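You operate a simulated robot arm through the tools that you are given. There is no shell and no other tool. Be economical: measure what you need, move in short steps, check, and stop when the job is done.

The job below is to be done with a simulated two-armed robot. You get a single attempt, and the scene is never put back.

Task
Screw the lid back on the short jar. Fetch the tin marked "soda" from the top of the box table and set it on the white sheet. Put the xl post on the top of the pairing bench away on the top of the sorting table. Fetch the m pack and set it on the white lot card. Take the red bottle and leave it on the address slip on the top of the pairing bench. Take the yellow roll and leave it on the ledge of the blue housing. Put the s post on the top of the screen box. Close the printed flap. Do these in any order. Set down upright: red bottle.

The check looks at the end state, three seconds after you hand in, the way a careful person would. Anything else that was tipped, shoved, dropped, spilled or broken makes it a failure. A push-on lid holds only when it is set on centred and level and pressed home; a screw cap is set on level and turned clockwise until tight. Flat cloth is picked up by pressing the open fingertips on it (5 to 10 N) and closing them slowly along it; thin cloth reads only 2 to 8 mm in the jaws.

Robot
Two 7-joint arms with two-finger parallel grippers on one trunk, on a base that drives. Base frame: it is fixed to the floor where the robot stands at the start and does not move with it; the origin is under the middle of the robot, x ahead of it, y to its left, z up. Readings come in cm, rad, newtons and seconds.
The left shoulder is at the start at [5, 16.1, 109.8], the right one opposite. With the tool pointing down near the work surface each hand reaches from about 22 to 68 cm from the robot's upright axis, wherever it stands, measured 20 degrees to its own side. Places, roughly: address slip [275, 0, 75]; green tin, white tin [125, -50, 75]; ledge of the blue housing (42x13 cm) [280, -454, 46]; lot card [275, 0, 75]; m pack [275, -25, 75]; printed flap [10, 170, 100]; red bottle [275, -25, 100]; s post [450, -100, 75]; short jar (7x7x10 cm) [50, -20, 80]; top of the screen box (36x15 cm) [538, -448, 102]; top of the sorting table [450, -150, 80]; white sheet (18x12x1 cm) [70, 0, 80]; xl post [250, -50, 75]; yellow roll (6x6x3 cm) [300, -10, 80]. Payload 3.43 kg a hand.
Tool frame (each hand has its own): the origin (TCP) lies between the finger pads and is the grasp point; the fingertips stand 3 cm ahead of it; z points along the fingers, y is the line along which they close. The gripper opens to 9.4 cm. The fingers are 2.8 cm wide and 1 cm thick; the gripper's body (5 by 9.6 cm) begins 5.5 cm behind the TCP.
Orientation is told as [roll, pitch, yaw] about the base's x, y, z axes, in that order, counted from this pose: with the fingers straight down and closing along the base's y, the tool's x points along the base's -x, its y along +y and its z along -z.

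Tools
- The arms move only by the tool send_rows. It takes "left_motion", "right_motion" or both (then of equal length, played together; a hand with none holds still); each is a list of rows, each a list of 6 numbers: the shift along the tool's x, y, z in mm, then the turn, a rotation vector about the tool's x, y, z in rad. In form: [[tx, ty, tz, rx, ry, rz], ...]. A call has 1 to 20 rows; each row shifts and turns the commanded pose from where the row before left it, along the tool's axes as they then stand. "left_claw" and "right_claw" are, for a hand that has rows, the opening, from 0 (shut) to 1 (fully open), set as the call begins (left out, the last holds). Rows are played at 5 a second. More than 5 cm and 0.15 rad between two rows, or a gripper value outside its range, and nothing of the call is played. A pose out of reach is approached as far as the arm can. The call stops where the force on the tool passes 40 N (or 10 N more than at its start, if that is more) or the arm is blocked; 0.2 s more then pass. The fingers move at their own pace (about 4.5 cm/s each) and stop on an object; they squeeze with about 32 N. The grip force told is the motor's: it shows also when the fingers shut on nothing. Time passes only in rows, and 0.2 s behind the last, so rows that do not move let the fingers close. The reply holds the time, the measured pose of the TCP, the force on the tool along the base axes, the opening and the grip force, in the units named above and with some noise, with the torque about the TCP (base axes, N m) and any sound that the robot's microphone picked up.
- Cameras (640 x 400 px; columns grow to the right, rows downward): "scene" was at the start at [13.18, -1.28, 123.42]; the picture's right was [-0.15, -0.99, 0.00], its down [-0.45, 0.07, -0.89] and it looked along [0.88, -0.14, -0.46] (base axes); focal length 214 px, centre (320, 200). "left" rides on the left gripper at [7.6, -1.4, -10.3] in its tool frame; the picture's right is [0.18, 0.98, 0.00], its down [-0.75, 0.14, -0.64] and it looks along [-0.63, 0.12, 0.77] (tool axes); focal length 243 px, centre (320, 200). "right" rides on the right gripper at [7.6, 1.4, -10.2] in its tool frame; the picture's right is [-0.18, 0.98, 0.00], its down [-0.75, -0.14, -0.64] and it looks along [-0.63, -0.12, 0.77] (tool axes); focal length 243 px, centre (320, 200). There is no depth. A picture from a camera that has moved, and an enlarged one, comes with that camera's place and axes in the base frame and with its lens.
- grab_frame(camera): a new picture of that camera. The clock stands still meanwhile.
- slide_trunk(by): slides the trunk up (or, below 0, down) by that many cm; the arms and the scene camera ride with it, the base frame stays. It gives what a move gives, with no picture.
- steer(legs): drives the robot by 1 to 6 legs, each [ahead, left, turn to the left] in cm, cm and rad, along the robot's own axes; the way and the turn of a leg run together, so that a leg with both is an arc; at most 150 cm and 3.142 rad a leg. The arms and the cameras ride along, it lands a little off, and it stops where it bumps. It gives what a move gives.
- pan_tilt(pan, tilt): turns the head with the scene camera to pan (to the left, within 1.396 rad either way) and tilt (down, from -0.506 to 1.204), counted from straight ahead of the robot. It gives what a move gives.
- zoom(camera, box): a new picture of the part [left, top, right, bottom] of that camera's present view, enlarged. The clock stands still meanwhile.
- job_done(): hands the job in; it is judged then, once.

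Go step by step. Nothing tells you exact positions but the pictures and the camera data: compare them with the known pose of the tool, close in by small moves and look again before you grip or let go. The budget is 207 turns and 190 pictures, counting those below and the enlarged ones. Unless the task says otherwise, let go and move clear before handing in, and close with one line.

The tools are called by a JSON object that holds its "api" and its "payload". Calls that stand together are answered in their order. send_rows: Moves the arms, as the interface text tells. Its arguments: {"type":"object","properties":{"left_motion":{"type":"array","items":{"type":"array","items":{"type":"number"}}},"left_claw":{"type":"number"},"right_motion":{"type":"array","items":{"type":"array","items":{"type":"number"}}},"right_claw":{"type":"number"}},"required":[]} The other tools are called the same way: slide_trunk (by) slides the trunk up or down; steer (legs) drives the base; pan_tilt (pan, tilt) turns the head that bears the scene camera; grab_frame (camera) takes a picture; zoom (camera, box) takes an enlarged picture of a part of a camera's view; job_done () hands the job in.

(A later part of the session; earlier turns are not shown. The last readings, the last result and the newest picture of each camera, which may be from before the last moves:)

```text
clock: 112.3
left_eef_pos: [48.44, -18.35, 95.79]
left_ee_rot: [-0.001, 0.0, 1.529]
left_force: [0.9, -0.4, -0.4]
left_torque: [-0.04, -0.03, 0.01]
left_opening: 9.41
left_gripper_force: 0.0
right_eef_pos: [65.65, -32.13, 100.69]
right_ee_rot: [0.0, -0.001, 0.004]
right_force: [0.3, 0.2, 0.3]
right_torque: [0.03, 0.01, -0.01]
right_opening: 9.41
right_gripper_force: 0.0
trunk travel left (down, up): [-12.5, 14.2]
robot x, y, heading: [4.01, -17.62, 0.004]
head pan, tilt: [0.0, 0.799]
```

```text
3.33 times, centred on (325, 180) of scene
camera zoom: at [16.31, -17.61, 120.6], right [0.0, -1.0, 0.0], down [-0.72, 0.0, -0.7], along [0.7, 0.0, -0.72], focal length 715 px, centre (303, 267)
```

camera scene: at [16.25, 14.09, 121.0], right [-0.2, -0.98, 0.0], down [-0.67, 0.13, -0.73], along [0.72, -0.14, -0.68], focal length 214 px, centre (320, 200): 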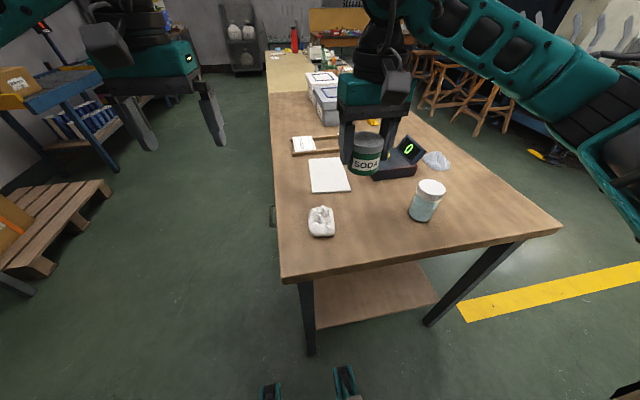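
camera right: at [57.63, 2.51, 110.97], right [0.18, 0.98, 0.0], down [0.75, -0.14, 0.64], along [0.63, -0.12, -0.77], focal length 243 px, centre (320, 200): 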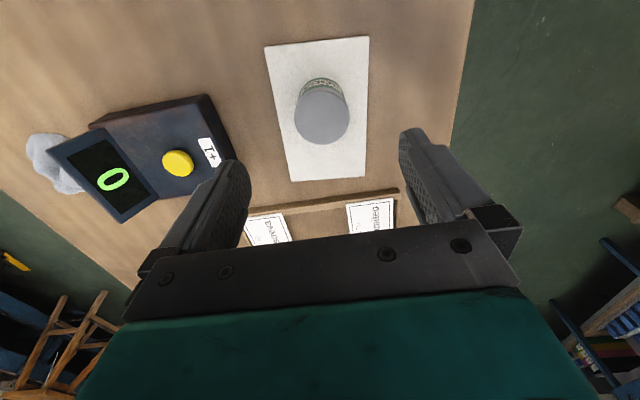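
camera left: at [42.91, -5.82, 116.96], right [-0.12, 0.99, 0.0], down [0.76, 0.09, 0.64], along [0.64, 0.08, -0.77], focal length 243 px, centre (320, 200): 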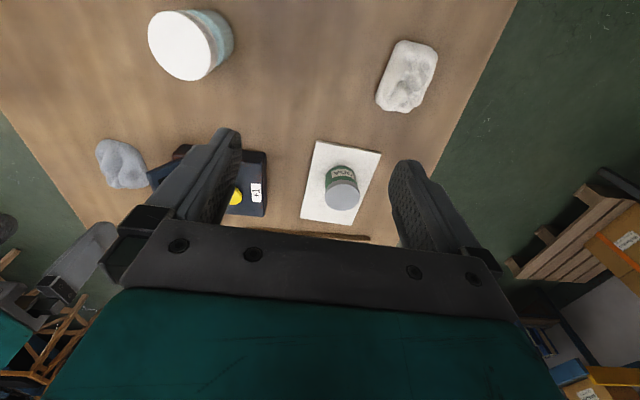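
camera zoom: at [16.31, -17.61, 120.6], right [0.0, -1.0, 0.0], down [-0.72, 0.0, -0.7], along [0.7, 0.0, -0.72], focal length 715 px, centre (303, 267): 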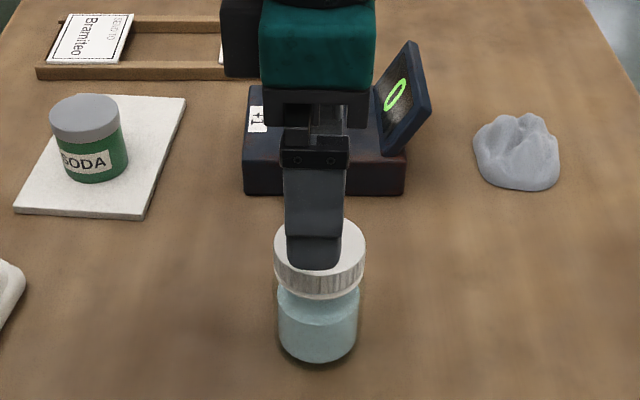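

{"api": "send_rows", "payload": {"left_motion": [[4, 0, 20, 0, 0, 0], [0, 0, 20, 0, 0, 0], [0, 0, 0, 0, 0, 0]]}}

{"api": "zoom", "payload": {"camera": "left", "box": [220, 50, 420, 220]}}

```text
clock: 113.1
left_eef_pos: [48.42, -18.94, 91.75]
left_ee_rot: [0.001, -0.001, 1.53]
left_force: [-0.5, 0.3, 0.0]
left_torque: [0.04, 0.01, 0.01]
left_opening: 9.4
left_gripper_force: 0.0
right_eef_pos: [65.58, -32.2, 100.66]
right_ee_rot: [0.001, 0.0, 0.005]
right_force: [0.4, -0.4, -0.2]
right_torque: [-0.03, -0.02, -0.01]
right_opening: 9.4
right_gripper_force: 0.1
trunk travel left (down, up): [-12.5, 14.2]
robot x, y, heading: [4.41, -18.16, 0.004]
head pan, tilt: [0.0, 0.799]
```

```text
2.35 times, centred on (320, 135) of left
camera zoom: at [49.59, -26.71, 101.98], right [-0.99, -0.14, 0.0], down [-0.11, 0.76, 0.64], along [-0.09, 0.64, -0.77], focal length 571 px, centre (320, 353)
```

zoom: 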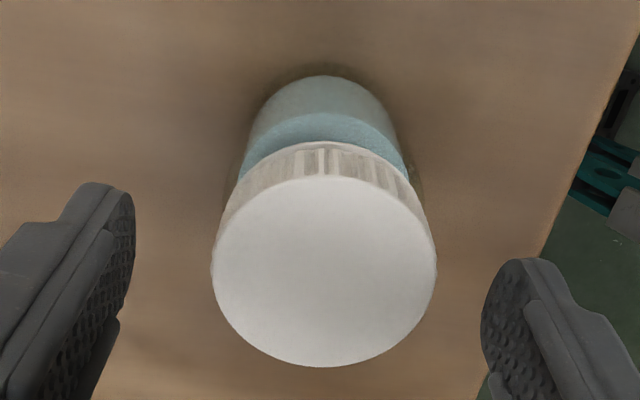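

{"api": "send_rows", "payload": {"left_motion": [[-2.5, 2.5, 0, 0, 0, 0], [0, 0, 0, 0, 0, 0]]}}

{"api": "send_rows", "payload": {"left_motion": [[0, 0, 0, 0, 0, 0], [0, 0, 0, 0, 0, 0], [0, 0, 0, 0, 0, 0], [0, 0, 0, 0, 0, 0], [0, 0, 0, 0, 0, 0]], "left_claw": 0}}

{"api": "send_rows", "payload": {"left_motion": [[0, 0, -10, 0, 0, 0], [0, 0, -10, 0, 0, 0], [0, 0, -15, 0, 0, 0], [0, 0, -20, 0, 0, 0], [0, 0, -20, 0, 0, 0], [0, 0, -20, 0, 0, 0], [0, 0, -15, 0, 0, 0], [0, 0, -10, 0, 0, 0]], "right_motion": [[30, -30, 0, 0, 0, 0.14], [30, -30, 0, 0, 0, 0.14], [30, -30, 0, 0, 0, 0.14], [0, -30, 0, 0, 0, 0.14], [0, 0, 0, 0, 0, 0.14], [0, 0, 0, 0, 0, 0.14], [0, 0, 0, 0, 0, 0.14], [0, 0, 0, 0, 0, 0.14]]}}

{"api": "grab_frame", "payload": {"camera": "scene"}}

```text
clock: 113.7
left_eef_pos: [48.31, -18.51, 91.78]
left_ee_rot: [0.001, 0.0, 1.529]
left_force: [0.0, 0.7, 0.4]
left_torque: [0.03, -0.01, 0.06]
left_opening: 9.41
left_gripper_force: 0.1
right_eef_pos: [65.57, -32.13, 100.63]
right_ee_rot: [-0.001, 0.0, 0.003]
right_force: [-0.9, -0.6, -0.2]
right_torque: [-0.02, 0.02, 0.0]
right_opening: 9.38
right_gripper_force: 0.1
trunk travel left (down, up): [-12.5, 14.2]
robot x, y, heading: [4.02, -17.94, 0.005]
head pan, tilt: [0.0, 0.799]
```

```text
clock: 114.9
left_eef_pos: [48.2, -18.65, 91.74]
left_ee_rot: [-0.001, 0.001, 1.53]
left_force: [0.4, 0.2, 0.4]
left_torque: [0.02, -0.01, 0.0]
left_opening: 5.56
left_gripper_force: 32.0
right_eef_pos: [65.59, -32.26, 100.55]
right_ee_rot: [0.001, 0.0, 0.003]
right_force: [0.0, -0.3, -0.2]
right_torque: [0.0, 0.0, -0.01]
right_opening: 9.42
right_gripper_force: 0.1
trunk travel left (down, up): [-12.5, 14.2]
robot x, y, heading: [3.88, -17.81, 0.006]
head pan, tilt: [0.0, 0.799]
```

```text
clock: 116.7
left_eef_pos: [48.05, -18.56, 103.75]
left_ee_rot: [0.002, 0.002, 1.529]
left_force: [0.7, 0.7, -1.3]
left_torque: [0.02, 0.01, -0.02]
left_opening: 5.53
left_gripper_force: 32.1
right_eef_pos: [54.38, -42.39, 100.72]
right_ee_rot: [0.001, 0.001, -1.119]
right_force: [-0.3, -0.4, -0.6]
right_torque: [0.04, 0.0, 0.01]
right_opening: 9.4
right_gripper_force: 0.0
trunk travel left (down, up): [-12.5, 14.2]
robot x, y, heading: [4.41, -17.57, 0.007]
head pan, tilt: [0.0, 0.799]
```

```text
124 pictures are left
camera scene: at [16.3, -17.61, 120.6], right [0.0, -1.0, 0.0], down [-0.72, 0.0, -0.7], along [0.7, 0.0, -0.72], focal length 214 px, centre (320, 200)
```

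scene: 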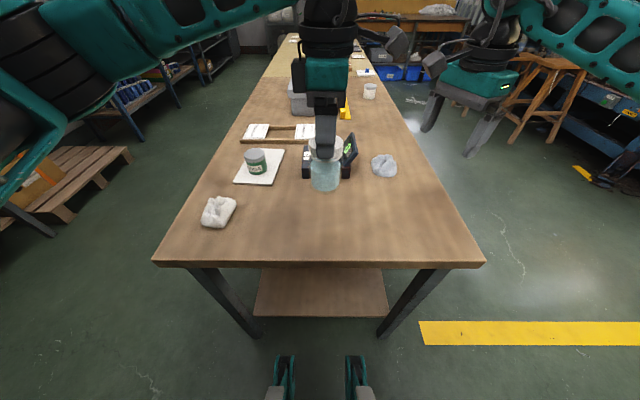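

The jar hangs from its lid. Turn the right hand to horizontal, fingers pointing towards the jar (+y).

{"api": "send_rows", "payload": {"right_motion": [[0, 0, 0, 0, 0, 0.149], [0, 0, 0, 0, 0, 0.149], [0, 0, 0, 0, 0, 0.149], [0, 0, 0, 0, 0.145, 0], [0, 0, 0, 0, 0.145, 0], [0, 0, 0, 0, 0.145, 0], [0, 0, 0, 0, 0.145, 0], [0, 0, 0, 0, 0.145, 0], [0, 0, 0, 0, 0.145, 0], [0, 0, 0, 0, 0.145, 0], [0, 0, 0, 0, 0.145, 0], [0, 0, 0, 0, 0.145, 0]]}}

{"api": "grab_frame", "payload": {"camera": "scene"}}

```text
clock: 119.3
left_eef_pos: [48.21, -18.54, 103.72]
left_ee_rot: [-0.001, 0.001, 1.529]
left_force: [-1.1, 0.1, -0.6]
left_torque: [-0.03, 0.0, -0.01]
left_opening: 5.56
left_gripper_force: 32.1
right_eef_pos: [54.38, -42.54, 100.66]
right_ee_rot: [0.001, 1.308, -1.561]
right_force: [0.0, 0.8, 0.7]
right_torque: [-0.02, 0.0, 0.0]
right_opening: 9.43
right_gripper_force: 0.1
trunk travel left (down, up): [-12.5, 14.2]
robot x, y, heading: [3.95, -18.18, -0.003]
head pan, tilt: [0.0, 0.799]
```

```text
123 pictures are left
camera scene: at [16.31, -17.62, 120.6], right [0.0, -1.0, 0.0], down [-0.72, 0.0, -0.7], along [0.7, 0.0, -0.72], focal length 214 px, centre (320, 200)
```

scene: 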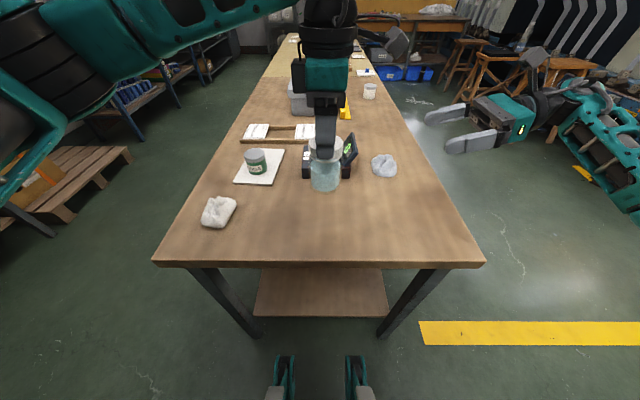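

Approach the jar body with the right hand.

{"api": "send_rows", "payload": {"right_motion": [[6, -32, 0, 0, 0, 0], [6, -31, 0, 0, 0, 0], [0, 0, 30, 0, 0, 0], [0, 0, 30, 0, 0, 0], [0, 0, 30, 0, 0, 0], [0, 0, 30, 0, 0, 0], [0, 0, 30, 0, 0, 0], [0, 0, 30, 0, 0, 0]]}}

{"api": "zoom", "payload": {"camera": "scene", "box": [240, 80, 480, 230]}}

{"api": "grab_frame", "payload": {"camera": "right"}}

```text
clock: 121.1
left_eef_pos: [48.16, -18.51, 103.64]
left_ee_rot: [-0.001, 0.0, 1.531]
left_force: [0.1, -0.1, -2.2]
left_torque: [0.02, 0.02, -0.01]
left_opening: 5.54
left_gripper_force: 32.3
right_eef_pos: [47.87, -24.62, 97.06]
right_ee_rot: [0.001, 1.306, -1.562]
right_force: [-0.3, -0.4, 0.1]
right_torque: [0.01, 0.01, -0.04]
right_opening: 9.4
right_gripper_force: 0.0
trunk travel left (down, up): [-12.5, 14.2]
robot x, y, heading: [3.77, -17.7, 0.002]
head pan, tilt: [0.0, 0.799]
```

```text
2.67 times, centred on (360, 155) of scene
camera zoom: at [16.31, -17.6, 120.6], right [0.0, -1.0, 0.0], down [-0.72, 0.0, -0.7], along [0.7, 0.0, -0.72], focal length 572 px, centre (213, 320)
```

zoom: 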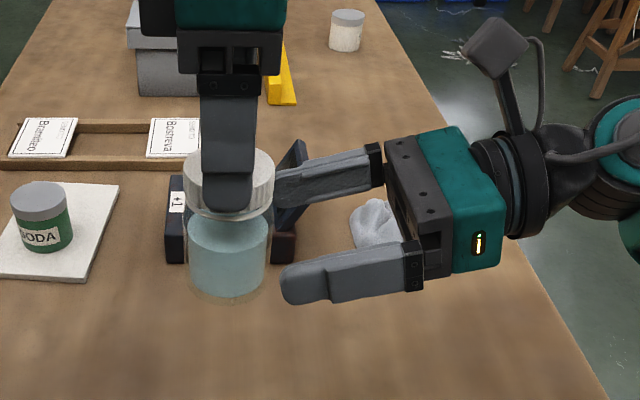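

```text
121 pictures are left
camera right: at [49.21, -32.6, 107.06], right [0.98, -0.04, -0.18], down [-0.14, -0.82, -0.56], along [-0.12, 0.57, -0.81], focal length 243 px, centre (320, 200)
```

right: 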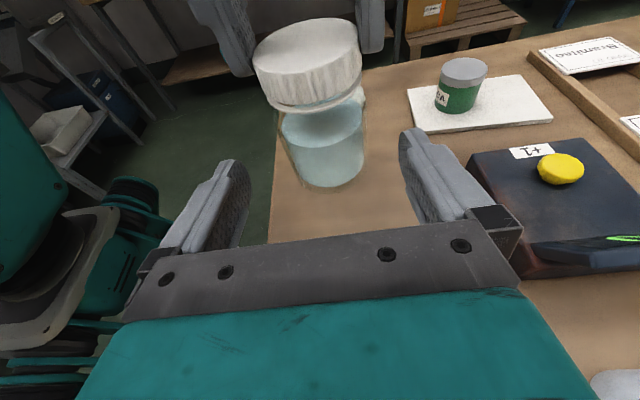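

{"api": "send_rows", "payload": {"right_motion": [[0, 3, 20, 0, 0, 0], [0, 0, 20, 0, 0, 0], [0, 0, 20, 0, 0, 0]]}}

{"api": "zoom", "payload": {"camera": "scene", "box": [240, 80, 480, 230]}}

{"api": "grab_frame", "payload": {"camera": "right"}}

```text
clock: 121.9
left_eef_pos: [48.06, -18.63, 103.71]
left_ee_rot: [0.002, 0.0, 1.529]
left_force: [0.2, 0.0, -1.4]
left_torque: [-0.02, -0.01, 0.01]
left_opening: 5.54
left_gripper_force: 32.5
right_eef_pos: [48.18, -19.0, 95.63]
right_ee_rot: [0.001, 1.306, -1.564]
right_force: [0.6, 0.5, -0.2]
right_torque: [-0.02, 0.01, -0.02]
right_opening: 9.4
right_gripper_force: 0.1
trunk travel left (down, up): [-12.5, 14.2]
robot x, y, heading: [4.31, -17.57, 0.002]
head pan, tilt: [0.0, 0.799]
```

```text
2.67 times, centred on (360, 155) of scene
camera zoom: at [16.3, -17.6, 120.6], right [0.0, -1.0, 0.0], down [-0.72, 0.0, -0.7], along [0.7, 0.0, -0.72], focal length 572 px, centre (213, 320)
```

zoom: 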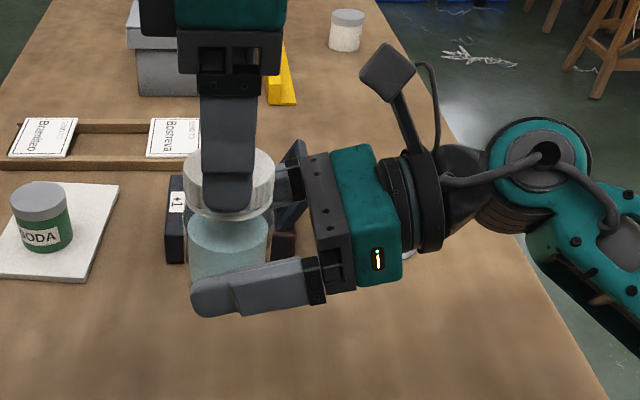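

```text
119 pictures are left
camera right: at [49.49, -26.99, 105.63], right [0.98, -0.04, -0.18], down [-0.14, -0.82, -0.56], along [-0.12, 0.57, -0.81], focal length 243 px, centre (320, 200)
```

right: 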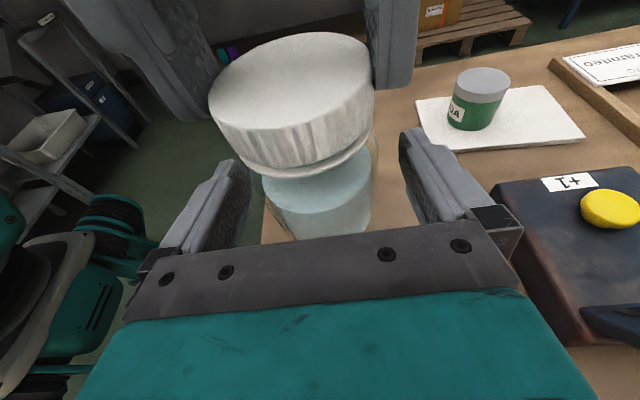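

Close the right hand on the jar body, then turn the lid clockwise in steps, watching the torque.

{"api": "send_rows", "payload": {"right_motion": [[0, 0, 0, 0, 0, 0], [0, 0, 0, 0, 0, 0], [0, 0, 0, 0, 0, 0], [0, 0, 0, 0, 0, 0], [0, 0, 0, 0, 0, 0]], "right_claw": 0}}

{"api": "send_rows", "payload": {"left_motion": [[0, 0, 0, 0, 0, 0.1], [0, 0, 0, 0, 0, 0.1], [0, 0, 0, 0, 0, 0.1], [0, 0, 0, 0, 0, 0.1], [0, 0, 0, 0, 0, 0.1]]}}

{"api": "zoom", "payload": {"camera": "scene", "box": [240, 80, 480, 230]}}

```text
clock: 123.1
left_eef_pos: [48.06, -18.58, 103.69]
left_ee_rot: [0.001, 0.0, 1.53]
left_force: [1.8, -0.8, -1.7]
left_torque: [-0.02, -0.05, 0.03]
left_opening: 5.56
left_gripper_force: 31.9
right_eef_pos: [48.09, -19.11, 95.61]
right_ee_rot: [-0.001, 1.306, -1.561]
right_force: [-0.6, 1.3, 0.0]
right_torque: [-0.04, -0.02, 0.02]
right_opening: 6.47
right_gripper_force: 31.7
trunk travel left (down, up): [-12.5, 14.2]
robot x, y, heading: [4.1, -17.63, 0.005]
head pan, tilt: [0.0, 0.799]
```

```text
clock: 124.3
left_eef_pos: [48.05, -18.5, 103.77]
left_ee_rot: [0.0, -0.001, 1.028]
left_force: [3.0, -2.3, -2.5]
left_torque: [0.02, -0.08, 0.03]
left_opening: 5.56
left_gripper_force: 31.8
right_eef_pos: [48.04, -18.95, 95.75]
right_ee_rot: [0.004, 1.305, -1.56]
right_force: [-1.3, 1.1, 2.5]
right_torque: [-0.13, -0.09, -0.03]
right_opening: 6.47
right_gripper_force: 31.9
trunk travel left (down, up): [-12.5, 14.2]
robot x, y, heading: [4.27, -17.37, 0.004]
head pan, tilt: [0.0, 0.799]
```

```text
2.67 times, centred on (360, 155) of scene
camera zoom: at [16.3, -17.61, 120.6], right [0.0, -1.0, 0.0], down [-0.72, 0.0, -0.7], along [0.7, 0.0, -0.72], focal length 572 px, centre (213, 320)
```

zoom: 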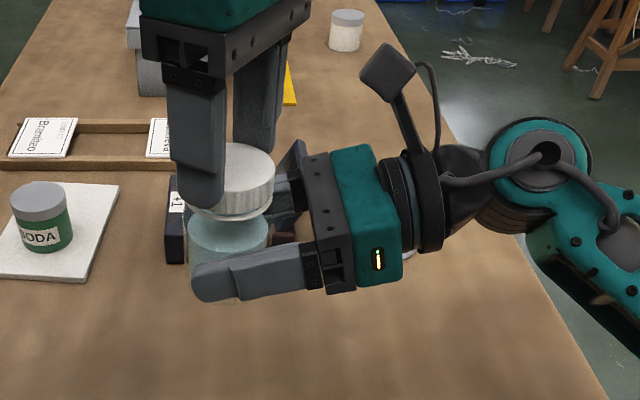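

Axial forces show the thread drawing in. Keep turning.

{"api": "send_rows", "payload": {"left_motion": [[0, 0, 0.1, 0, 0, 0.14], [0, 0, 0.1, 0, 0, 0.14], [0, 0, 0.1, 0, 0, 0.14], [0, 0, 0.1, 0, 0, 0.14], [0, 0, 0.1, 0, 0, 0.14], [0, 0, 0.1, 0, 0, 0.14]]}}

{"api": "send_rows", "payload": {"left_motion": [[0, 0, 0.1, 0, 0, 0.14], [0, 0, 0.1, 0, 0, 0.14], [0, 0, 0.1, 0, 0, 0.14], [0, 0, 0.1, 0, 0, 0.14], [0, 0, 0.1, 0, 0, 0.14], [0, 0, 0.1, 0, 0, 0.14]]}}

{"api": "zoom", "payload": {"camera": "scene", "box": [240, 80, 480, 230]}}

```text
clock: 125.7
left_eef_pos: [47.99, -18.37, 103.7]
left_ee_rot: [0.011, 0.002, 0.189]
left_force: [-22.7, 26.0, 8.6]
left_torque: [1.04, 0.9, 1.12]
left_opening: 5.51
left_gripper_force: 32.4
right_eef_pos: [48.45, -19.43, 95.45]
right_ee_rot: [-0.018, 1.3, -1.594]
right_force: [23.2, -25.7, -8.0]
right_torque: [1.02, 0.95, -1.21]
right_opening: 6.22
right_gripper_force: 32.0
trunk travel left (down, up): [-12.5, 14.2]
robot x, y, heading: [4.07, -17.97, 0.004]
head pan, tilt: [0.0, 0.799]
```

```text
clock: 127.1
left_eef_pos: [48.03, -18.47, 103.66]
left_ee_rot: [0.008, 0.011, -0.655]
left_force: [-22.2, 27.0, 5.9]
left_torque: [1.62, 0.67, 0.44]
left_opening: 5.49
left_gripper_force: 31.3
right_eef_pos: [48.48, -19.47, 95.35]
right_ee_rot: [-0.01, 1.299, -1.582]
right_force: [22.2, -25.8, -4.7]
right_torque: [0.44, 1.13, -0.5]
right_opening: 6.28
right_gripper_force: 32.3
trunk travel left (down, up): [-12.5, 14.2]
robot x, y, heading: [4.42, -17.91, 0.005]
head pan, tilt: [0.0, 0.799]
```

```text
2.67 times, centred on (360, 155) of scene
camera zoom: at [16.29, -17.62, 120.6], right [0.0, -1.0, 0.0], down [-0.72, 0.0, -0.7], along [0.7, 0.0, -0.72], focal length 572 px, centre (213, 320)
```

zoom: 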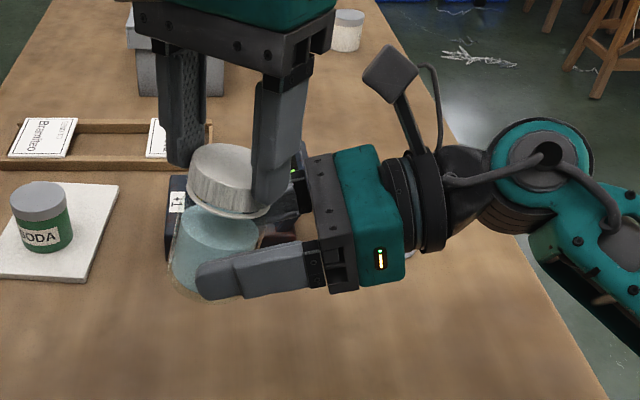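

The torque reached about 1.1 N·m – it is tight. Release the right hand and back it off.

{"api": "send_rows", "payload": {"right_motion": [[0, 0, 0, 0, 0, 0], [0, 0, 0, 0, 0, 0], [0, 0, 0, 0, 0, 0], [0, 0, -20, 0, 0, 0], [0, 0, -30, 0, 0, 0], [0, 0, -30, 0, 0, 0], [0, 0, -40, 0, 0, 0], [0, 0, -40, 0, 0, 0], [0, 0, -40, 0, 0, 0], [0, 0, -40, 0, 0, 0]], "right_claw": 1}}

{"api": "zoom", "payload": {"camera": "scene", "box": [240, 80, 440, 230]}}

{"api": "grab_frame", "payload": {"camera": "left"}}

{"api": "grab_frame", "payload": {"camera": "right"}}

```text
clock: 129.3
left_eef_pos: [48.11, -18.63, 103.44]
left_ee_rot: [0.0, 0.0, -0.652]
left_force: [0.7, -0.7, -1.9]
left_torque: [-0.03, -0.02, 0.0]
left_opening: 5.46
left_gripper_force: 32.2
right_eef_pos: [48.24, -42.26, 101.82]
right_ee_rot: [0.003, 1.306, -1.56]
right_force: [-0.7, -0.7, 0.1]
right_torque: [0.0, 0.0, 0.0]
right_opening: 9.42
right_gripper_force: 0.1
trunk travel left (down, up): [-12.5, 14.2]
robot x, y, heading: [3.93, -17.9, -0.002]
head pan, tilt: [0.0, 0.799]
```

```text
2.67 times, centred on (340, 155) of scene
camera zoom: at [16.3, -17.63, 120.6], right [0.0, -1.0, 0.0], down [-0.72, 0.0, -0.7], along [0.7, 0.0, -0.72], focal length 572 px, centre (267, 320)
```

zoom: 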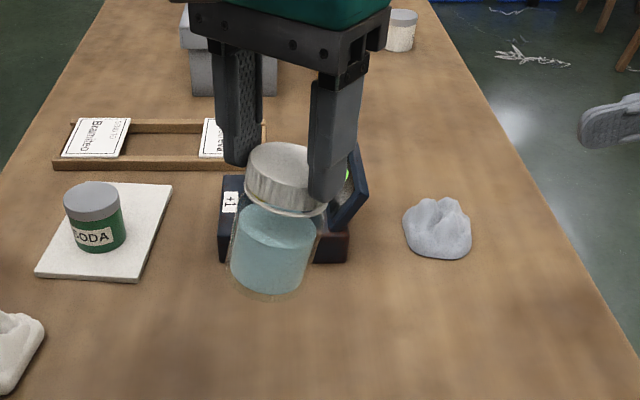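

```text
115 pictures are left
camera left: at [41.24, -15.34, 113.82], right [0.45, 0.89, 0.0], down [0.69, -0.34, 0.64], along [0.57, -0.29, -0.77], focal length 243 px, centre (320, 200)
```

left: 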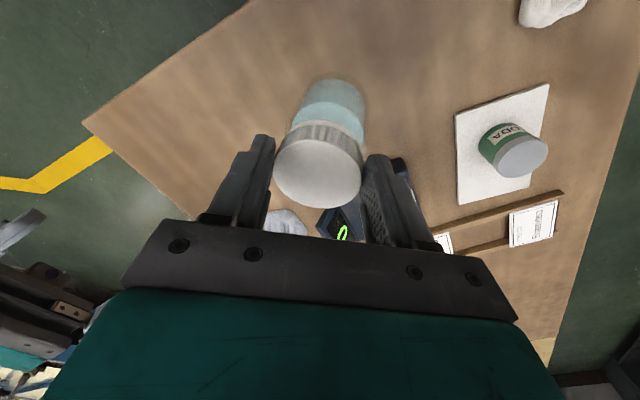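

```text
114 pictures are left
camera right: at [49.54, -50.23, 111.84], right [0.98, -0.04, -0.18], down [-0.13, -0.82, -0.56], along [-0.12, 0.57, -0.81], focal length 243 px, centre (320, 200)
```

right: 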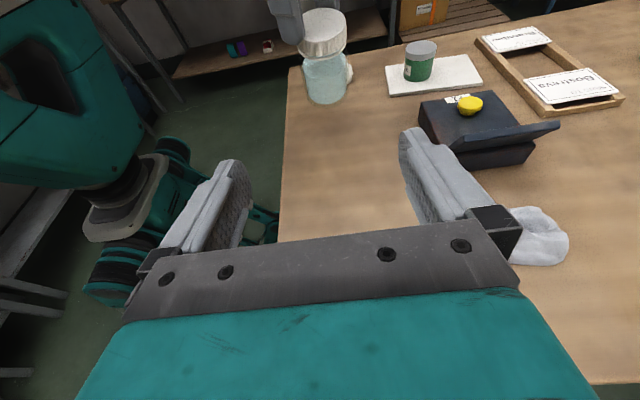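

Jar hangs ~8° tilted in the grip; I'll counter-tilt the hand and look again.

{"api": "send_rows", "payload": {"left_motion": [[0, 0, 0, 0.115, -0.088, 0], [0, 0, 0, 0, 0, 0]]}}

{"api": "zoom", "payload": {"camera": "scene", "box": [240, 80, 440, 230]}}

{"api": "zoom", "payload": {"camera": "right", "box": [260, 0, 400, 110]}}

```text
clock: 129.9
left_eef_pos: [48.14, -18.73, 103.65]
left_ee_rot: [-0.114, -0.088, -0.645]
left_force: [0.3, 0.6, -2.5]
left_torque: [0.0, 0.02, 0.01]
left_opening: 5.44
left_gripper_force: 32.5
right_eef_pos: [48.34, -42.32, 101.86]
right_ee_rot: [0.002, 1.306, -1.561]
right_force: [-0.5, -0.4, 0.0]
right_torque: [0.01, -0.03, 0.0]
right_opening: 9.42
right_gripper_force: 0.0
trunk travel left (down, up): [-12.5, 14.2]
robot x, y, heading: [3.96, -17.93, 0.008]
head pan, tilt: [0.0, 0.799]
```

```text
2.67 times, centred on (340, 155) of scene
camera zoom: at [16.3, -17.62, 120.6], right [0.0, -1.0, 0.0], down [-0.72, 0.0, -0.7], along [0.7, 0.0, -0.72], focal length 572 px, centre (267, 320)
```

zoom: 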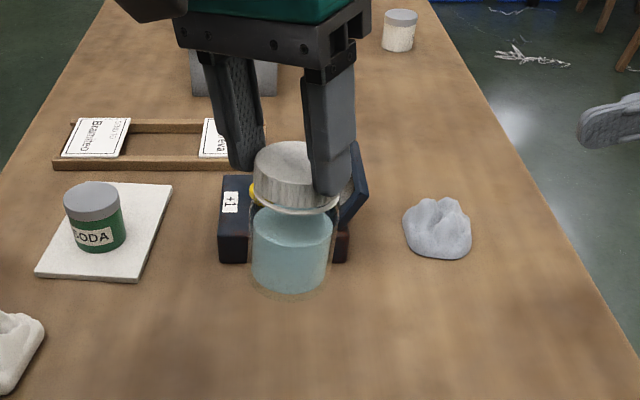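

```text
3.64 times, centred on (330, 55) of right
camera zoom: at [49.55, -50.19, 111.85], right [0.98, -0.04, -0.18], down [-0.14, -0.82, -0.56], along [-0.12, 0.57, -0.81], focal length 882 px, centre (284, 727)
```

zoom: 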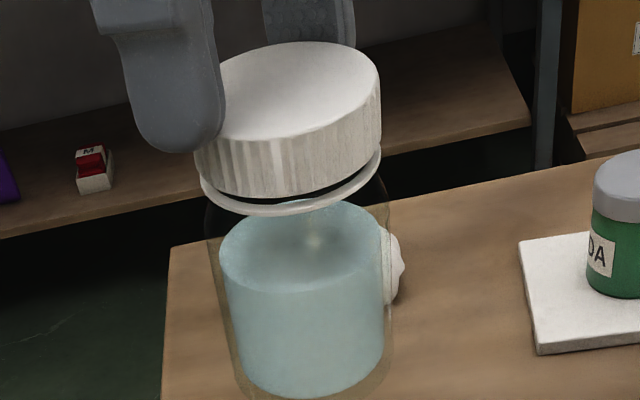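

The jar now hangs nearly upright. Lower it to just above the table and check.

{"api": "send_rows", "payload": {"left_motion": [[1.75, 2.3, 19.8, 0, 0, 0], [1.75, 2.3, 19.8, 0, 0, 0], [1.75, 2.3, 19.8, 0, 0, 0], [1.75, 2.3, 19.8, 0, 0, 0], [1.75, 2.3, 19.8, 0, 0, 0]]}}

{"api": "zoom", "payload": {"camera": "right", "box": [260, 20, 420, 140]}}

{"api": "zoom", "payload": {"camera": "scene", "box": [260, 110, 400, 230]}}

```text
clock: 131.1
left_eef_pos: [48.25, -18.62, 93.65]
left_ee_rot: [-0.115, -0.088, -0.647]
left_force: [0.5, -0.2, -2.2]
left_torque: [0.02, 0.04, -0.01]
left_opening: 5.44
left_gripper_force: 32.1
right_eef_pos: [48.14, -42.35, 101.93]
right_ee_rot: [0.0, 1.306, -1.563]
right_force: [0.3, -0.5, -0.5]
right_torque: [-0.02, -0.01, 0.01]
right_opening: 9.4
right_gripper_force: 0.2
trunk travel left (down, up): [-12.5, 14.2]
robot x, y, heading: [4.28, -17.64, 0.004]
head pan, tilt: [0.0, 0.799]
```

```text
3.33 times, centred on (340, 80) of right
camera zoom: at [49.56, -50.17, 111.84], right [0.98, -0.04, -0.18], down [-0.14, -0.82, -0.56], along [-0.12, 0.57, -0.81], focal length 809 px, centre (253, 600)
```

zoom: 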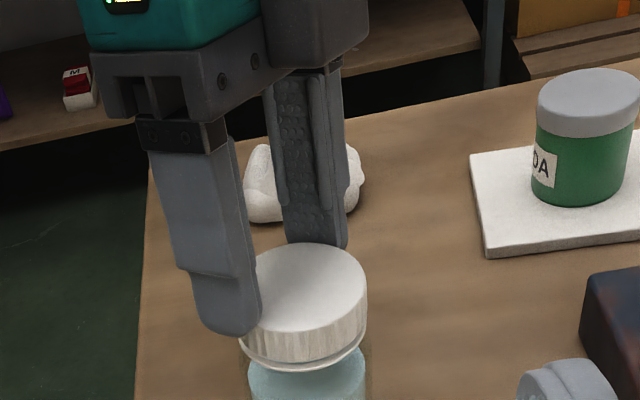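

```text
3.33 times, centred on (330, 170) of scene
camera zoom: at [16.31, -17.61, 120.6], right [0.0, -1.0, 0.0], down [-0.72, 0.0, -0.7], along [0.7, 0.0, -0.72], focal length 715 px, centre (287, 300)
```

zoom: 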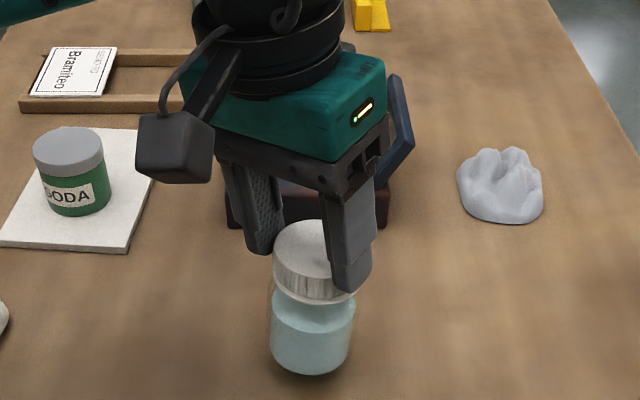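

{"api": "send_rows", "payload": {"left_motion": [[0.44, 0.57, 5, 0, 0, 0], [0.44, 0.57, 5, 0, 0, 0], [0.26, 0.34, 3, 0, 0, 0], [0.26, 0.34, 3, 0, 0, 0]]}}

```text
clock: 132.1
left_eef_pos: [48.15, -18.68, 91.94]
left_ee_rot: [-0.115, -0.09, -0.647]
left_force: [0.2, 1.4, 2.3]
left_torque: [-0.02, -0.03, 0.01]
left_opening: 5.42
left_gripper_force: 31.6
right_eef_pos: [48.22, -42.23, 101.81]
right_ee_rot: [0.001, 1.306, -1.561]
right_force: [-0.6, 0.2, -0.2]
right_torque: [0.05, 0.02, 0.02]
right_opening: 9.4
right_gripper_force: 0.0
trunk travel left (down, up): [-12.5, 14.2]
robot x, y, heading: [4.29, -17.78, 0.003]
head pan, tilt: [0.0, 0.799]
```

Contact. Release and rise, then inspect the lid.

{"api": "send_rows", "payload": {"left_motion": [[0, 0, 0, 0, 0, 0], [0, 0, 0, 0, 0, 0], [0, 0, 0, 0, 0, 0], [0, 0, -30, 0, 0, 0], [0, 0, -40, 0, 0, 0], [0, 0, -40, -0.115, 0.088, 0], [0, 40, -20, 0, 0, 0], [0, 40, 0, 0, 0, 0]], "left_claw": 1}}

{"api": "zoom", "payload": {"camera": "right", "box": [260, 50, 400, 160]}}

{"api": "zoom", "payload": {"camera": "scene", "box": [290, 170, 360, 230]}}

```text
clock: 133.9
left_eef_pos: [53.0, -10.28, 104.89]
left_ee_rot: [0.001, -0.001, -0.651]
left_force: [-0.1, -0.3, -0.9]
left_torque: [0.02, 0.01, 0.01]
left_opening: 9.4
left_gripper_force: 0.2
right_eef_pos: [48.19, -42.25, 101.8]
right_ee_rot: [0.002, 1.306, -1.563]
right_force: [0.0, 0.2, 0.8]
right_torque: [-0.03, -0.05, 0.0]
right_opening: 9.4
right_gripper_force: 0.1
trunk travel left (down, up): [-12.5, 14.2]
robot x, y, heading: [3.79, -17.74, 0.005]
head pan, tilt: [0.0, 0.799]
```

```text
3.64 times, centred on (330, 105) of right
camera zoom: at [49.56, -50.14, 111.85], right [0.98, -0.04, -0.18], down [-0.14, -0.82, -0.56], along [-0.12, 0.57, -0.81], focal length 882 px, centre (284, 546)
```

zoom: 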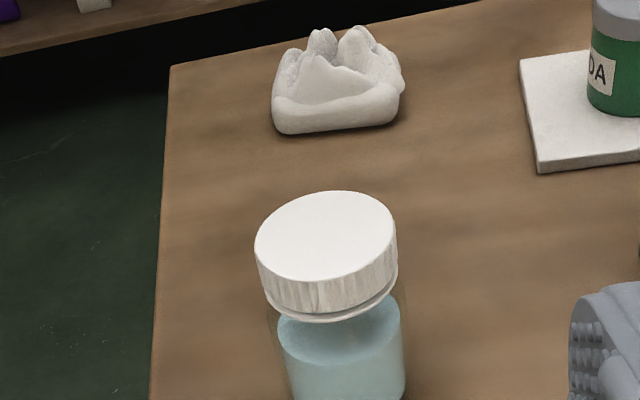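

```text
6.67 times, centred on (325, 200) of scene
camera zoom: at [16.3, -17.58, 120.6], right [0.0, -1.0, 0.0], down [-0.72, 0.0, -0.7], along [0.7, 0.0, -0.72], focal length 1430 px, centre (287, 200)
```

zoom: 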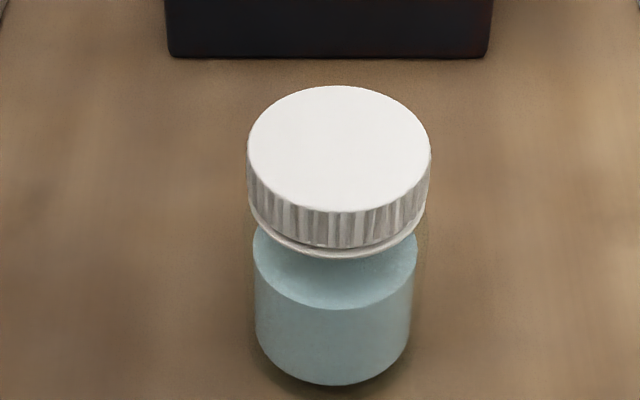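

The lid is on; I want to check that it's level, so I'll lower the right-hand camera for a flatter side view.

{"api": "send_rows", "payload": {"right_motion": [[-32, 0, 8.7, 0, 0, 0], [-32, 0, 8.7, 0, 0, 0], [-32, 0, 8.7, 0, 0, 0]]}}

{"api": "zoom", "payload": {"camera": "right", "box": [260, 0, 400, 100]}}

```text
clock: 134.7
left_eef_pos: [53.0, -10.42, 104.81]
left_ee_rot: [0.0, -0.001, -0.651]
left_force: [0.5, 0.7, 0.0]
left_torque: [-0.01, -0.01, -0.01]
left_opening: 9.39
left_gripper_force: 0.1
right_eef_pos: [48.31, -42.28, 91.85]
right_ee_rot: [0.003, 1.308, -1.56]
right_force: [-0.2, -0.9, 0.1]
right_torque: [0.0, 0.05, 0.0]
right_opening: 9.4
right_gripper_force: 0.1
trunk travel left (down, up): [-12.5, 14.2]
robot x, y, heading: [3.7, -17.7, 0.001]
head pan, tilt: [0.0, 0.799]
```

```text
4.00 times, centred on (330, 50) of right
camera zoom: at [49.58, -50.2, 101.92], right [0.98, -0.04, -0.18], down [-0.13, -0.82, -0.56], along [-0.12, 0.57, -0.81], focal length 970 px, centre (280, 800)
```

zoom: 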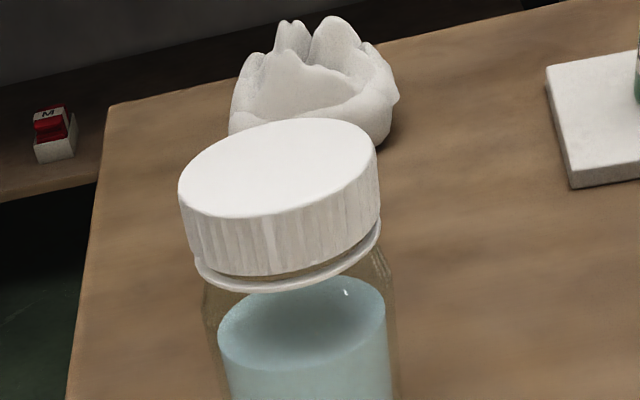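

The lid sits about 4° cocked. I'll hold the jar on the table with the right hand, regrip the lid squarely and re-turn it.

{"api": "send_rows", "payload": {"right_motion": [[-2, 0, 35, 0, 0, 0], [-2, 0, 35, 0, 0, 0], [-2, 0, 35, 0, 0, 0], [-1.5, 0, 35, 0, 0, 0], [0, 0, 35, 0, 0, 0], [0, 0, 35, 0, 0, 0], [0, 0, 33, 0, 0, 0]]}}

{"api": "zoom", "payload": {"camera": "scene", "box": [260, 110, 460, 240]}}

{"api": "grab_frame", "payload": {"camera": "right"}}

```text
clock: 136.3
left_eef_pos: [53.18, -10.35, 104.82]
left_ee_rot: [-0.001, 0.0, -0.651]
left_force: [-0.6, 0.0, 0.4]
left_torque: [-0.04, -0.02, 0.02]
left_opening: 9.4
left_gripper_force: 0.0
right_eef_pos: [48.26, -18.75, 84.76]
right_ee_rot: [0.002, 1.306, -1.563]
right_force: [-0.3, 0.2, -0.7]
right_torque: [-0.04, 0.04, -0.02]
right_opening: 9.41
right_gripper_force: 0.1
trunk travel left (down, up): [-12.5, 14.2]
robot x, y, heading: [4.3, -17.69, 0.002]
head pan, tilt: [0.0, 0.799]
```

```text
3.08 times, centred on (360, 175) of scene
camera zoom: at [16.29, -17.59, 120.6], right [0.0, -1.0, 0.0], down [-0.72, 0.0, -0.7], along [0.7, 0.0, -0.72], focal length 660 px, centre (197, 277)
```

zoom: 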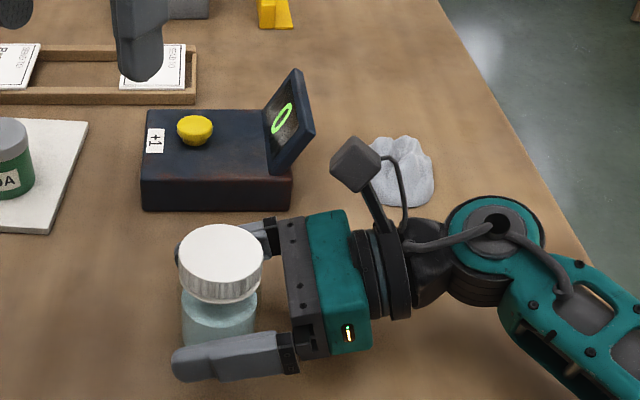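

```text
105 pictures are left
camera right: at [49.65, -26.75, 94.82], right [0.98, -0.04, -0.18], down [-0.14, -0.82, -0.56], along [-0.12, 0.57, -0.81], focal length 243 px, centre (320, 200)
```

right: 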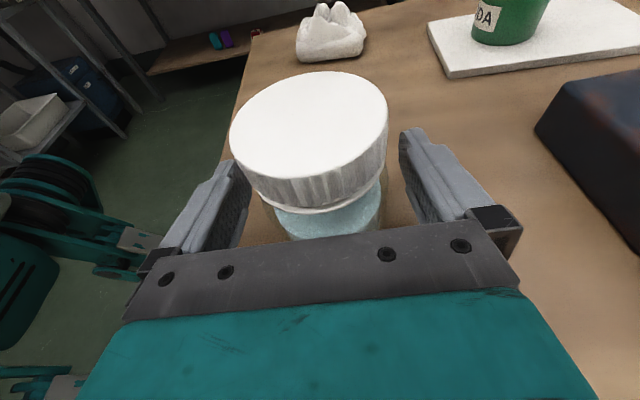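

{"api": "send_rows", "payload": {"right_motion": [[0, 0, 0, 0, 0, 0], [0, 0, 0, 0, 0, 0], [0, 0, 0, 0, 0, 0], [0, 0, 0, 0, 0, 0], [0, 0, 0, 0, 0, 0]], "right_claw": 0}}

{"api": "send_rows", "payload": {"left_motion": [[0, 0, 0, 0, 0, -0.148], [0, 0, 0, 0, 0, -0.148], [0, 0, 0, 0, 0, -0.148], [0, 0, 0, 0, 0, -0.148], [0, 0, 0, 0, 0, -0.148], [0, 0, 0, 0, 0, -0.148], [0, 0, 0, 0, 0, -0.148], [0, 0, 0, 0, 0, -0.148], [0, 0, 0, 0, 0, -0.148], [0, 0, 0, 0, 0, -0.148], [0, 0, 0, 0, 0, -0.148], [0, 0, 0, 0, 0, -0.148], [0, 0, 0, 0, 0, -0.148], [0, 0, 0, 0, 0, -0.148], [0, 0, 0, 0, 0, -0.148], [41, 25, 0, 0, 0, 0], [41, 25, 0, 0, 0, 0], [0, 0, 40, 0, 0, 0], [0, 0, 40, 0, 0, 0]]}}

{"api": "zoom", "payload": {"camera": "left", "box": [220, 50, 420, 220]}}

{"api": "zoom", "payload": {"camera": "scene", "box": [260, 110, 460, 240]}}

```text
clock: 137.5
left_eef_pos: [53.06, -10.29, 104.87]
left_ee_rot: [0.0, -0.001, -0.651]
left_force: [-0.2, 0.5, 1.0]
left_torque: [-0.01, 0.01, 0.03]
left_opening: 9.4
left_gripper_force: 0.1
right_eef_pos: [48.19, -18.74, 84.83]
right_ee_rot: [0.002, 1.306, -1.559]
right_force: [1.2, 1.3, 1.5]
right_torque: [0.07, -0.06, 0.0]
right_opening: 6.57
right_gripper_force: 31.9
trunk travel left (down, up): [-12.5, 14.2]
robot x, y, heading: [3.88, -17.69, 0.003]
head pan, tilt: [0.0, 0.799]
```

```text
clock: 141.5
left_eef_pos: [47.94, -18.88, 97.03]
left_ee_rot: [-0.003, 0.001, 1.571]
left_force: [0.0, 0.2, 0.1]
left_torque: [-0.01, -0.02, 0.01]
left_opening: 9.39
left_gripper_force: 0.0
right_eef_pos: [48.32, -18.8, 84.73]
right_ee_rot: [0.002, 1.306, -1.561]
right_force: [0.4, 0.9, 1.9]
right_torque: [0.07, 0.0, 0.01]
right_opening: 6.57
right_gripper_force: 32.1
trunk travel left (down, up): [-12.5, 14.2]
robot x, y, heading: [4.17, -17.99, 0.005]
head pan, tilt: [0.0, 0.799]
```

```text
2.35 times, centred on (320, 135) of left
camera zoom: at [49.48, -26.74, 107.23], right [-0.98, -0.18, 0.0], down [-0.14, 0.75, 0.64], along [-0.12, 0.63, -0.77], focal length 571 px, centre (320, 353)
```

zoom: 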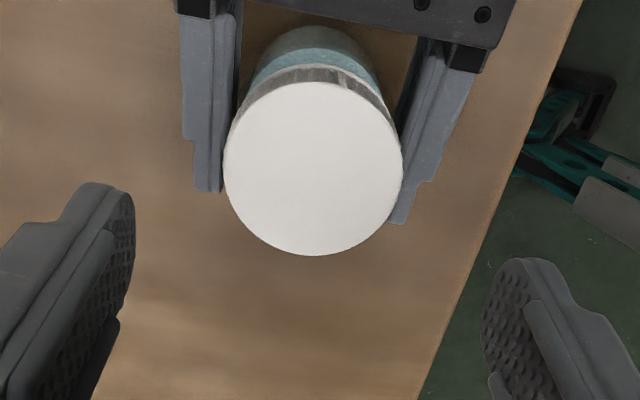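

```text
3.08 times, centred on (360, 175) of scene
camera zoom: at [16.28, -17.6, 120.61], right [0.0, -1.0, 0.0], down [-0.72, 0.0, -0.7], along [0.7, 0.0, -0.72], focal length 660 px, centre (197, 277)
```

zoom: 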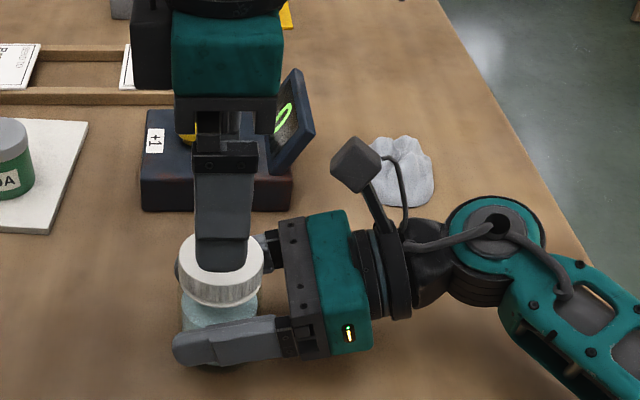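

{"api": "send_rows", "payload": {"left_motion": [[2, -3, 25, 0, 0, 0], [0, 0, 26, 0, 0, 0], [0, 0, 0, 0, 0, 0]]}}

{"api": "zoom", "payload": {"camera": "left", "box": [220, 50, 420, 220]}}

```text
clock: 142.3
left_eef_pos: [48.17, -19.13, 91.66]
left_ee_rot: [-0.001, 0.0, 1.569]
left_force: [-0.2, -0.5, 0.7]
left_torque: [0.01, -0.02, 0.01]
left_opening: 9.43
left_gripper_force: 0.1
right_eef_pos: [48.23, -18.78, 84.85]
right_ee_rot: [0.001, 1.305, -1.561]
right_force: [-0.5, -0.3, 1.5]
right_torque: [-0.04, 0.0, -0.02]
right_opening: 6.56
right_gripper_force: 31.7
trunk travel left (down, up): [-12.5, 14.2]
robot x, y, heading: [4.0, -17.78, 0.004]
head pan, tilt: [0.0, 0.799]
```

```text
2.35 times, centred on (320, 135) of left
camera zoom: at [49.61, -26.9, 102.04], right [-0.98, -0.18, 0.0], down [-0.14, 0.75, 0.64], along [-0.12, 0.63, -0.77], focal length 571 px, centre (320, 353)
```

zoom: 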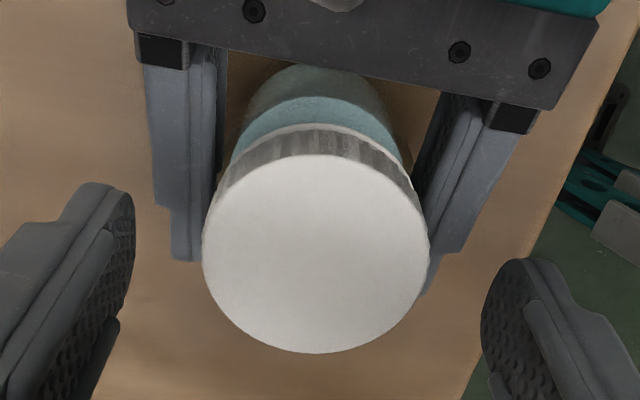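

{"api": "send_rows", "payload": {"left_motion": [[2, 0.5, 0, 0, 0, 0], [0, 0, 0, 0, 0, 0]]}}

{"api": "send_rows", "payload": {"left_motion": [[0, 0, 0, 0, 0, 0], [0, 0, 0, 0, 0, 0], [0, 0, 0, 0, 0, 0], [0, 0, 0, 0, 0, 0], [0, 0, 0, 0, 0, 0]], "left_claw": 0}}

{"api": "send_rows", "payload": {"left_motion": [[0, 0, 0, 0, 0, -0.1], [0, 0, 0, 0, 0, -0.1], [0, 0, 0, 0, 0, 0]]}}

{"api": "send_rows", "payload": {"left_motion": [[0, 0, 0, 0, 0, -0.1], [0, 0, 0, 0, 0, -0.1], [0, 0, 0, 0, 0, 0]]}}

{"api": "zoom", "payload": {"camera": "right", "box": [180, 20, 440, 220]}}

```text
clock: 142.9
left_eef_pos: [48.19, -19.38, 91.79]
left_ee_rot: [-0.001, 0.0, 1.57]
left_force: [0.1, 0.4, -0.7]
left_torque: [0.01, 0.0, -0.02]
left_opening: 9.38
left_gripper_force: 0.1
right_eef_pos: [48.24, -18.85, 84.74]
right_ee_rot: [0.002, 1.304, -1.563]
right_force: [-0.2, -0.6, 2.1]
right_torque: [-0.02, -0.02, -0.01]
right_opening: 6.56
right_gripper_force: 31.5
trunk travel left (down, up): [-12.5, 14.2]
robot x, y, heading: [4.44, -17.99, 0.003]
head pan, tilt: [0.0, 0.799]
```

```text
clock: 144.1
left_eef_pos: [48.22, -19.39, 91.76]
left_ee_rot: [-0.002, 0.0, 1.572]
left_force: [11.9, 1.5, -0.3]
left_torque: [-0.01, -0.33, 0.03]
left_opening: 5.54
left_gripper_force: 32.1
right_eef_pos: [48.35, -18.84, 84.65]
right_ee_rot: [0.002, 1.308, -1.559]
right_force: [-9.1, -1.7, 4.0]
right_torque: [-0.15, -0.39, 0.0]
right_opening: 6.55
right_gripper_force: 31.9
trunk travel left (down, up): [-12.5, 14.2]
robot x, y, heading: [4.06, -17.87, 0.002]
head pan, tilt: [0.0, 0.799]
```

```text
clock: 144.9
left_eef_pos: [48.24, -19.31, 91.77]
left_ee_rot: [-0.002, 0.002, 1.772]
left_force: [12.5, -3.7, -0.8]
left_torque: [-0.08, -0.49, 0.03]
left_opening: 5.54
left_gripper_force: 31.9
right_eef_pos: [48.29, -18.9, 84.78]
right_ee_rot: [0.0, 1.306, -1.561]
right_force: [-11.8, 2.6, 4.6]
right_torque: [-0.34, -0.33, 0.05]
right_opening: 6.57
right_gripper_force: 32.3
trunk travel left (down, up): [-12.5, 14.2]
robot x, y, heading: [4.16, -17.44, -0.001]
head pan, tilt: [0.0, 0.799]
```

```text
clock: 145.7
left_eef_pos: [48.22, -19.31, 91.84]
left_ee_rot: [-0.001, 0.001, 1.971]
left_force: [12.9, -2.7, 2.9]
left_torque: [-0.11, -0.44, -0.01]
left_opening: 5.53
left_gripper_force: 31.9
right_eef_pos: [48.35, -18.77, 84.83]
right_ee_rot: [-0.001, 1.307, -1.561]
right_force: [-14.3, 3.2, 2.7]
right_torque: [-0.06, -0.18, -0.08]
right_opening: 6.57
right_gripper_force: 32.2
trunk travel left (down, up): [-12.5, 14.2]
robot x, y, heading: [3.51, -18.21, 0.003]
head pan, tilt: [0.0, 0.799]
```

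```text
2.00 times, centred on (310, 120) of right
camera zoom: at [49.57, -26.76, 94.81], right [0.98, -0.04, -0.18], down [-0.13, -0.82, -0.56], along [-0.12, 0.57, -0.81], focal length 485 px, centre (340, 360)
```

zoom: 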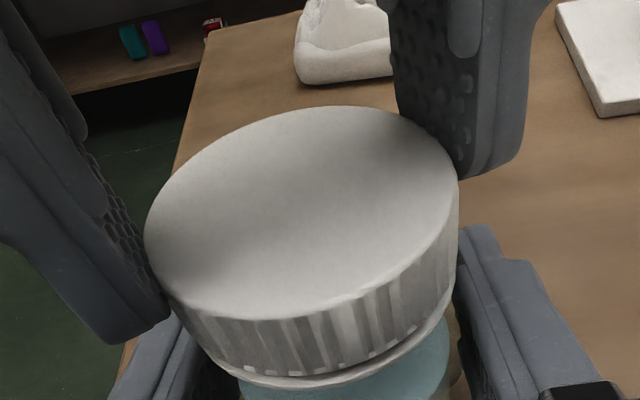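

Unscrews freely. Relieve the sideways load, press lightly, and turn clockwise again.

{"api": "send_rows", "payload": {"left_motion": [[0.8, -1.1, 0, 0, 0, -0.1], [0, 0, 0, 0, 0, 0], [0, 0, 0, 0, 0, 0]]}}

{"api": "send_rows", "payload": {"left_motion": [[0, 0, 1, 0, 0, 0], [0, 0, 0.5, 0, 0, 0.1], [0, 0, 0, 0, 0, 0.1], [0, 0, 0, 0, 0, 0.1]]}}

{"api": "send_rows", "payload": {"left_motion": [[0, 0, 0.2, 0, 0, 0.1], [0, 0, 0, 0, 0, 0.1], [0, 0, 0, 0, 0, 0.1], [0, 0, 0, 0, 0, 0.1]]}}

```text
clock: 146.5
left_eef_pos: [48.23, -19.27, 91.82]
left_ee_rot: [0.0, -0.001, 2.069]
left_force: [5.4, -0.2, 7.0]
left_torque: [-0.05, -0.24, 0.02]
left_opening: 5.56
left_gripper_force: 31.9
right_eef_pos: [48.32, -18.91, 84.69]
right_ee_rot: [0.002, 1.307, -1.561]
right_force: [-8.2, 4.1, 0.2]
right_torque: [0.12, 0.16, -0.05]
right_opening: 6.56
right_gripper_force: 32.1
trunk travel left (down, up): [-12.5, 14.2]
robot x, y, heading: [3.68, -17.83, 0.003]
head pan, tilt: [0.0, 0.799]
```

```text
clock: 147.5
left_eef_pos: [48.3, -19.33, 91.68]
left_ee_rot: [-0.001, 0.004, 1.767]
left_force: [1.9, 0.0, 22.6]
left_torque: [0.11, 0.03, 0.18]
left_opening: 5.55
left_gripper_force: 31.8
right_eef_pos: [48.33, -18.88, 84.83]
right_ee_rot: [0.005, 1.303, -1.559]
right_force: [0.3, 4.0, -3.3]
right_torque: [-0.01, 0.15, -0.25]
right_opening: 6.57
right_gripper_force: 31.7
trunk travel left (down, up): [-12.5, 14.2]
robot x, y, heading: [4.26, -18.24, 0.004]
head pan, tilt: [0.0, 0.799]
```

```text
clock: 148.5
left_eef_pos: [48.14, -19.3, 91.61]
left_ee_rot: [-0.004, 0.002, 1.368]
left_force: [-0.5, -1.0, 22.8]
left_torque: [-0.07, 0.31, 0.44]
left_opening: 5.53
left_gripper_force: 32.1
right_eef_pos: [48.18, -19.05, 84.97]
right_ee_rot: [0.019, 1.308, -1.547]
right_force: [0.2, 0.3, 0.9]
right_torque: [0.03, -0.27, -0.25]
right_opening: 6.47
right_gripper_force: 32.0
trunk travel left (down, up): [-12.5, 14.2]
robot x, y, heading: [4.33, -17.6, 0.003]
head pan, tilt: [0.0, 0.799]
```

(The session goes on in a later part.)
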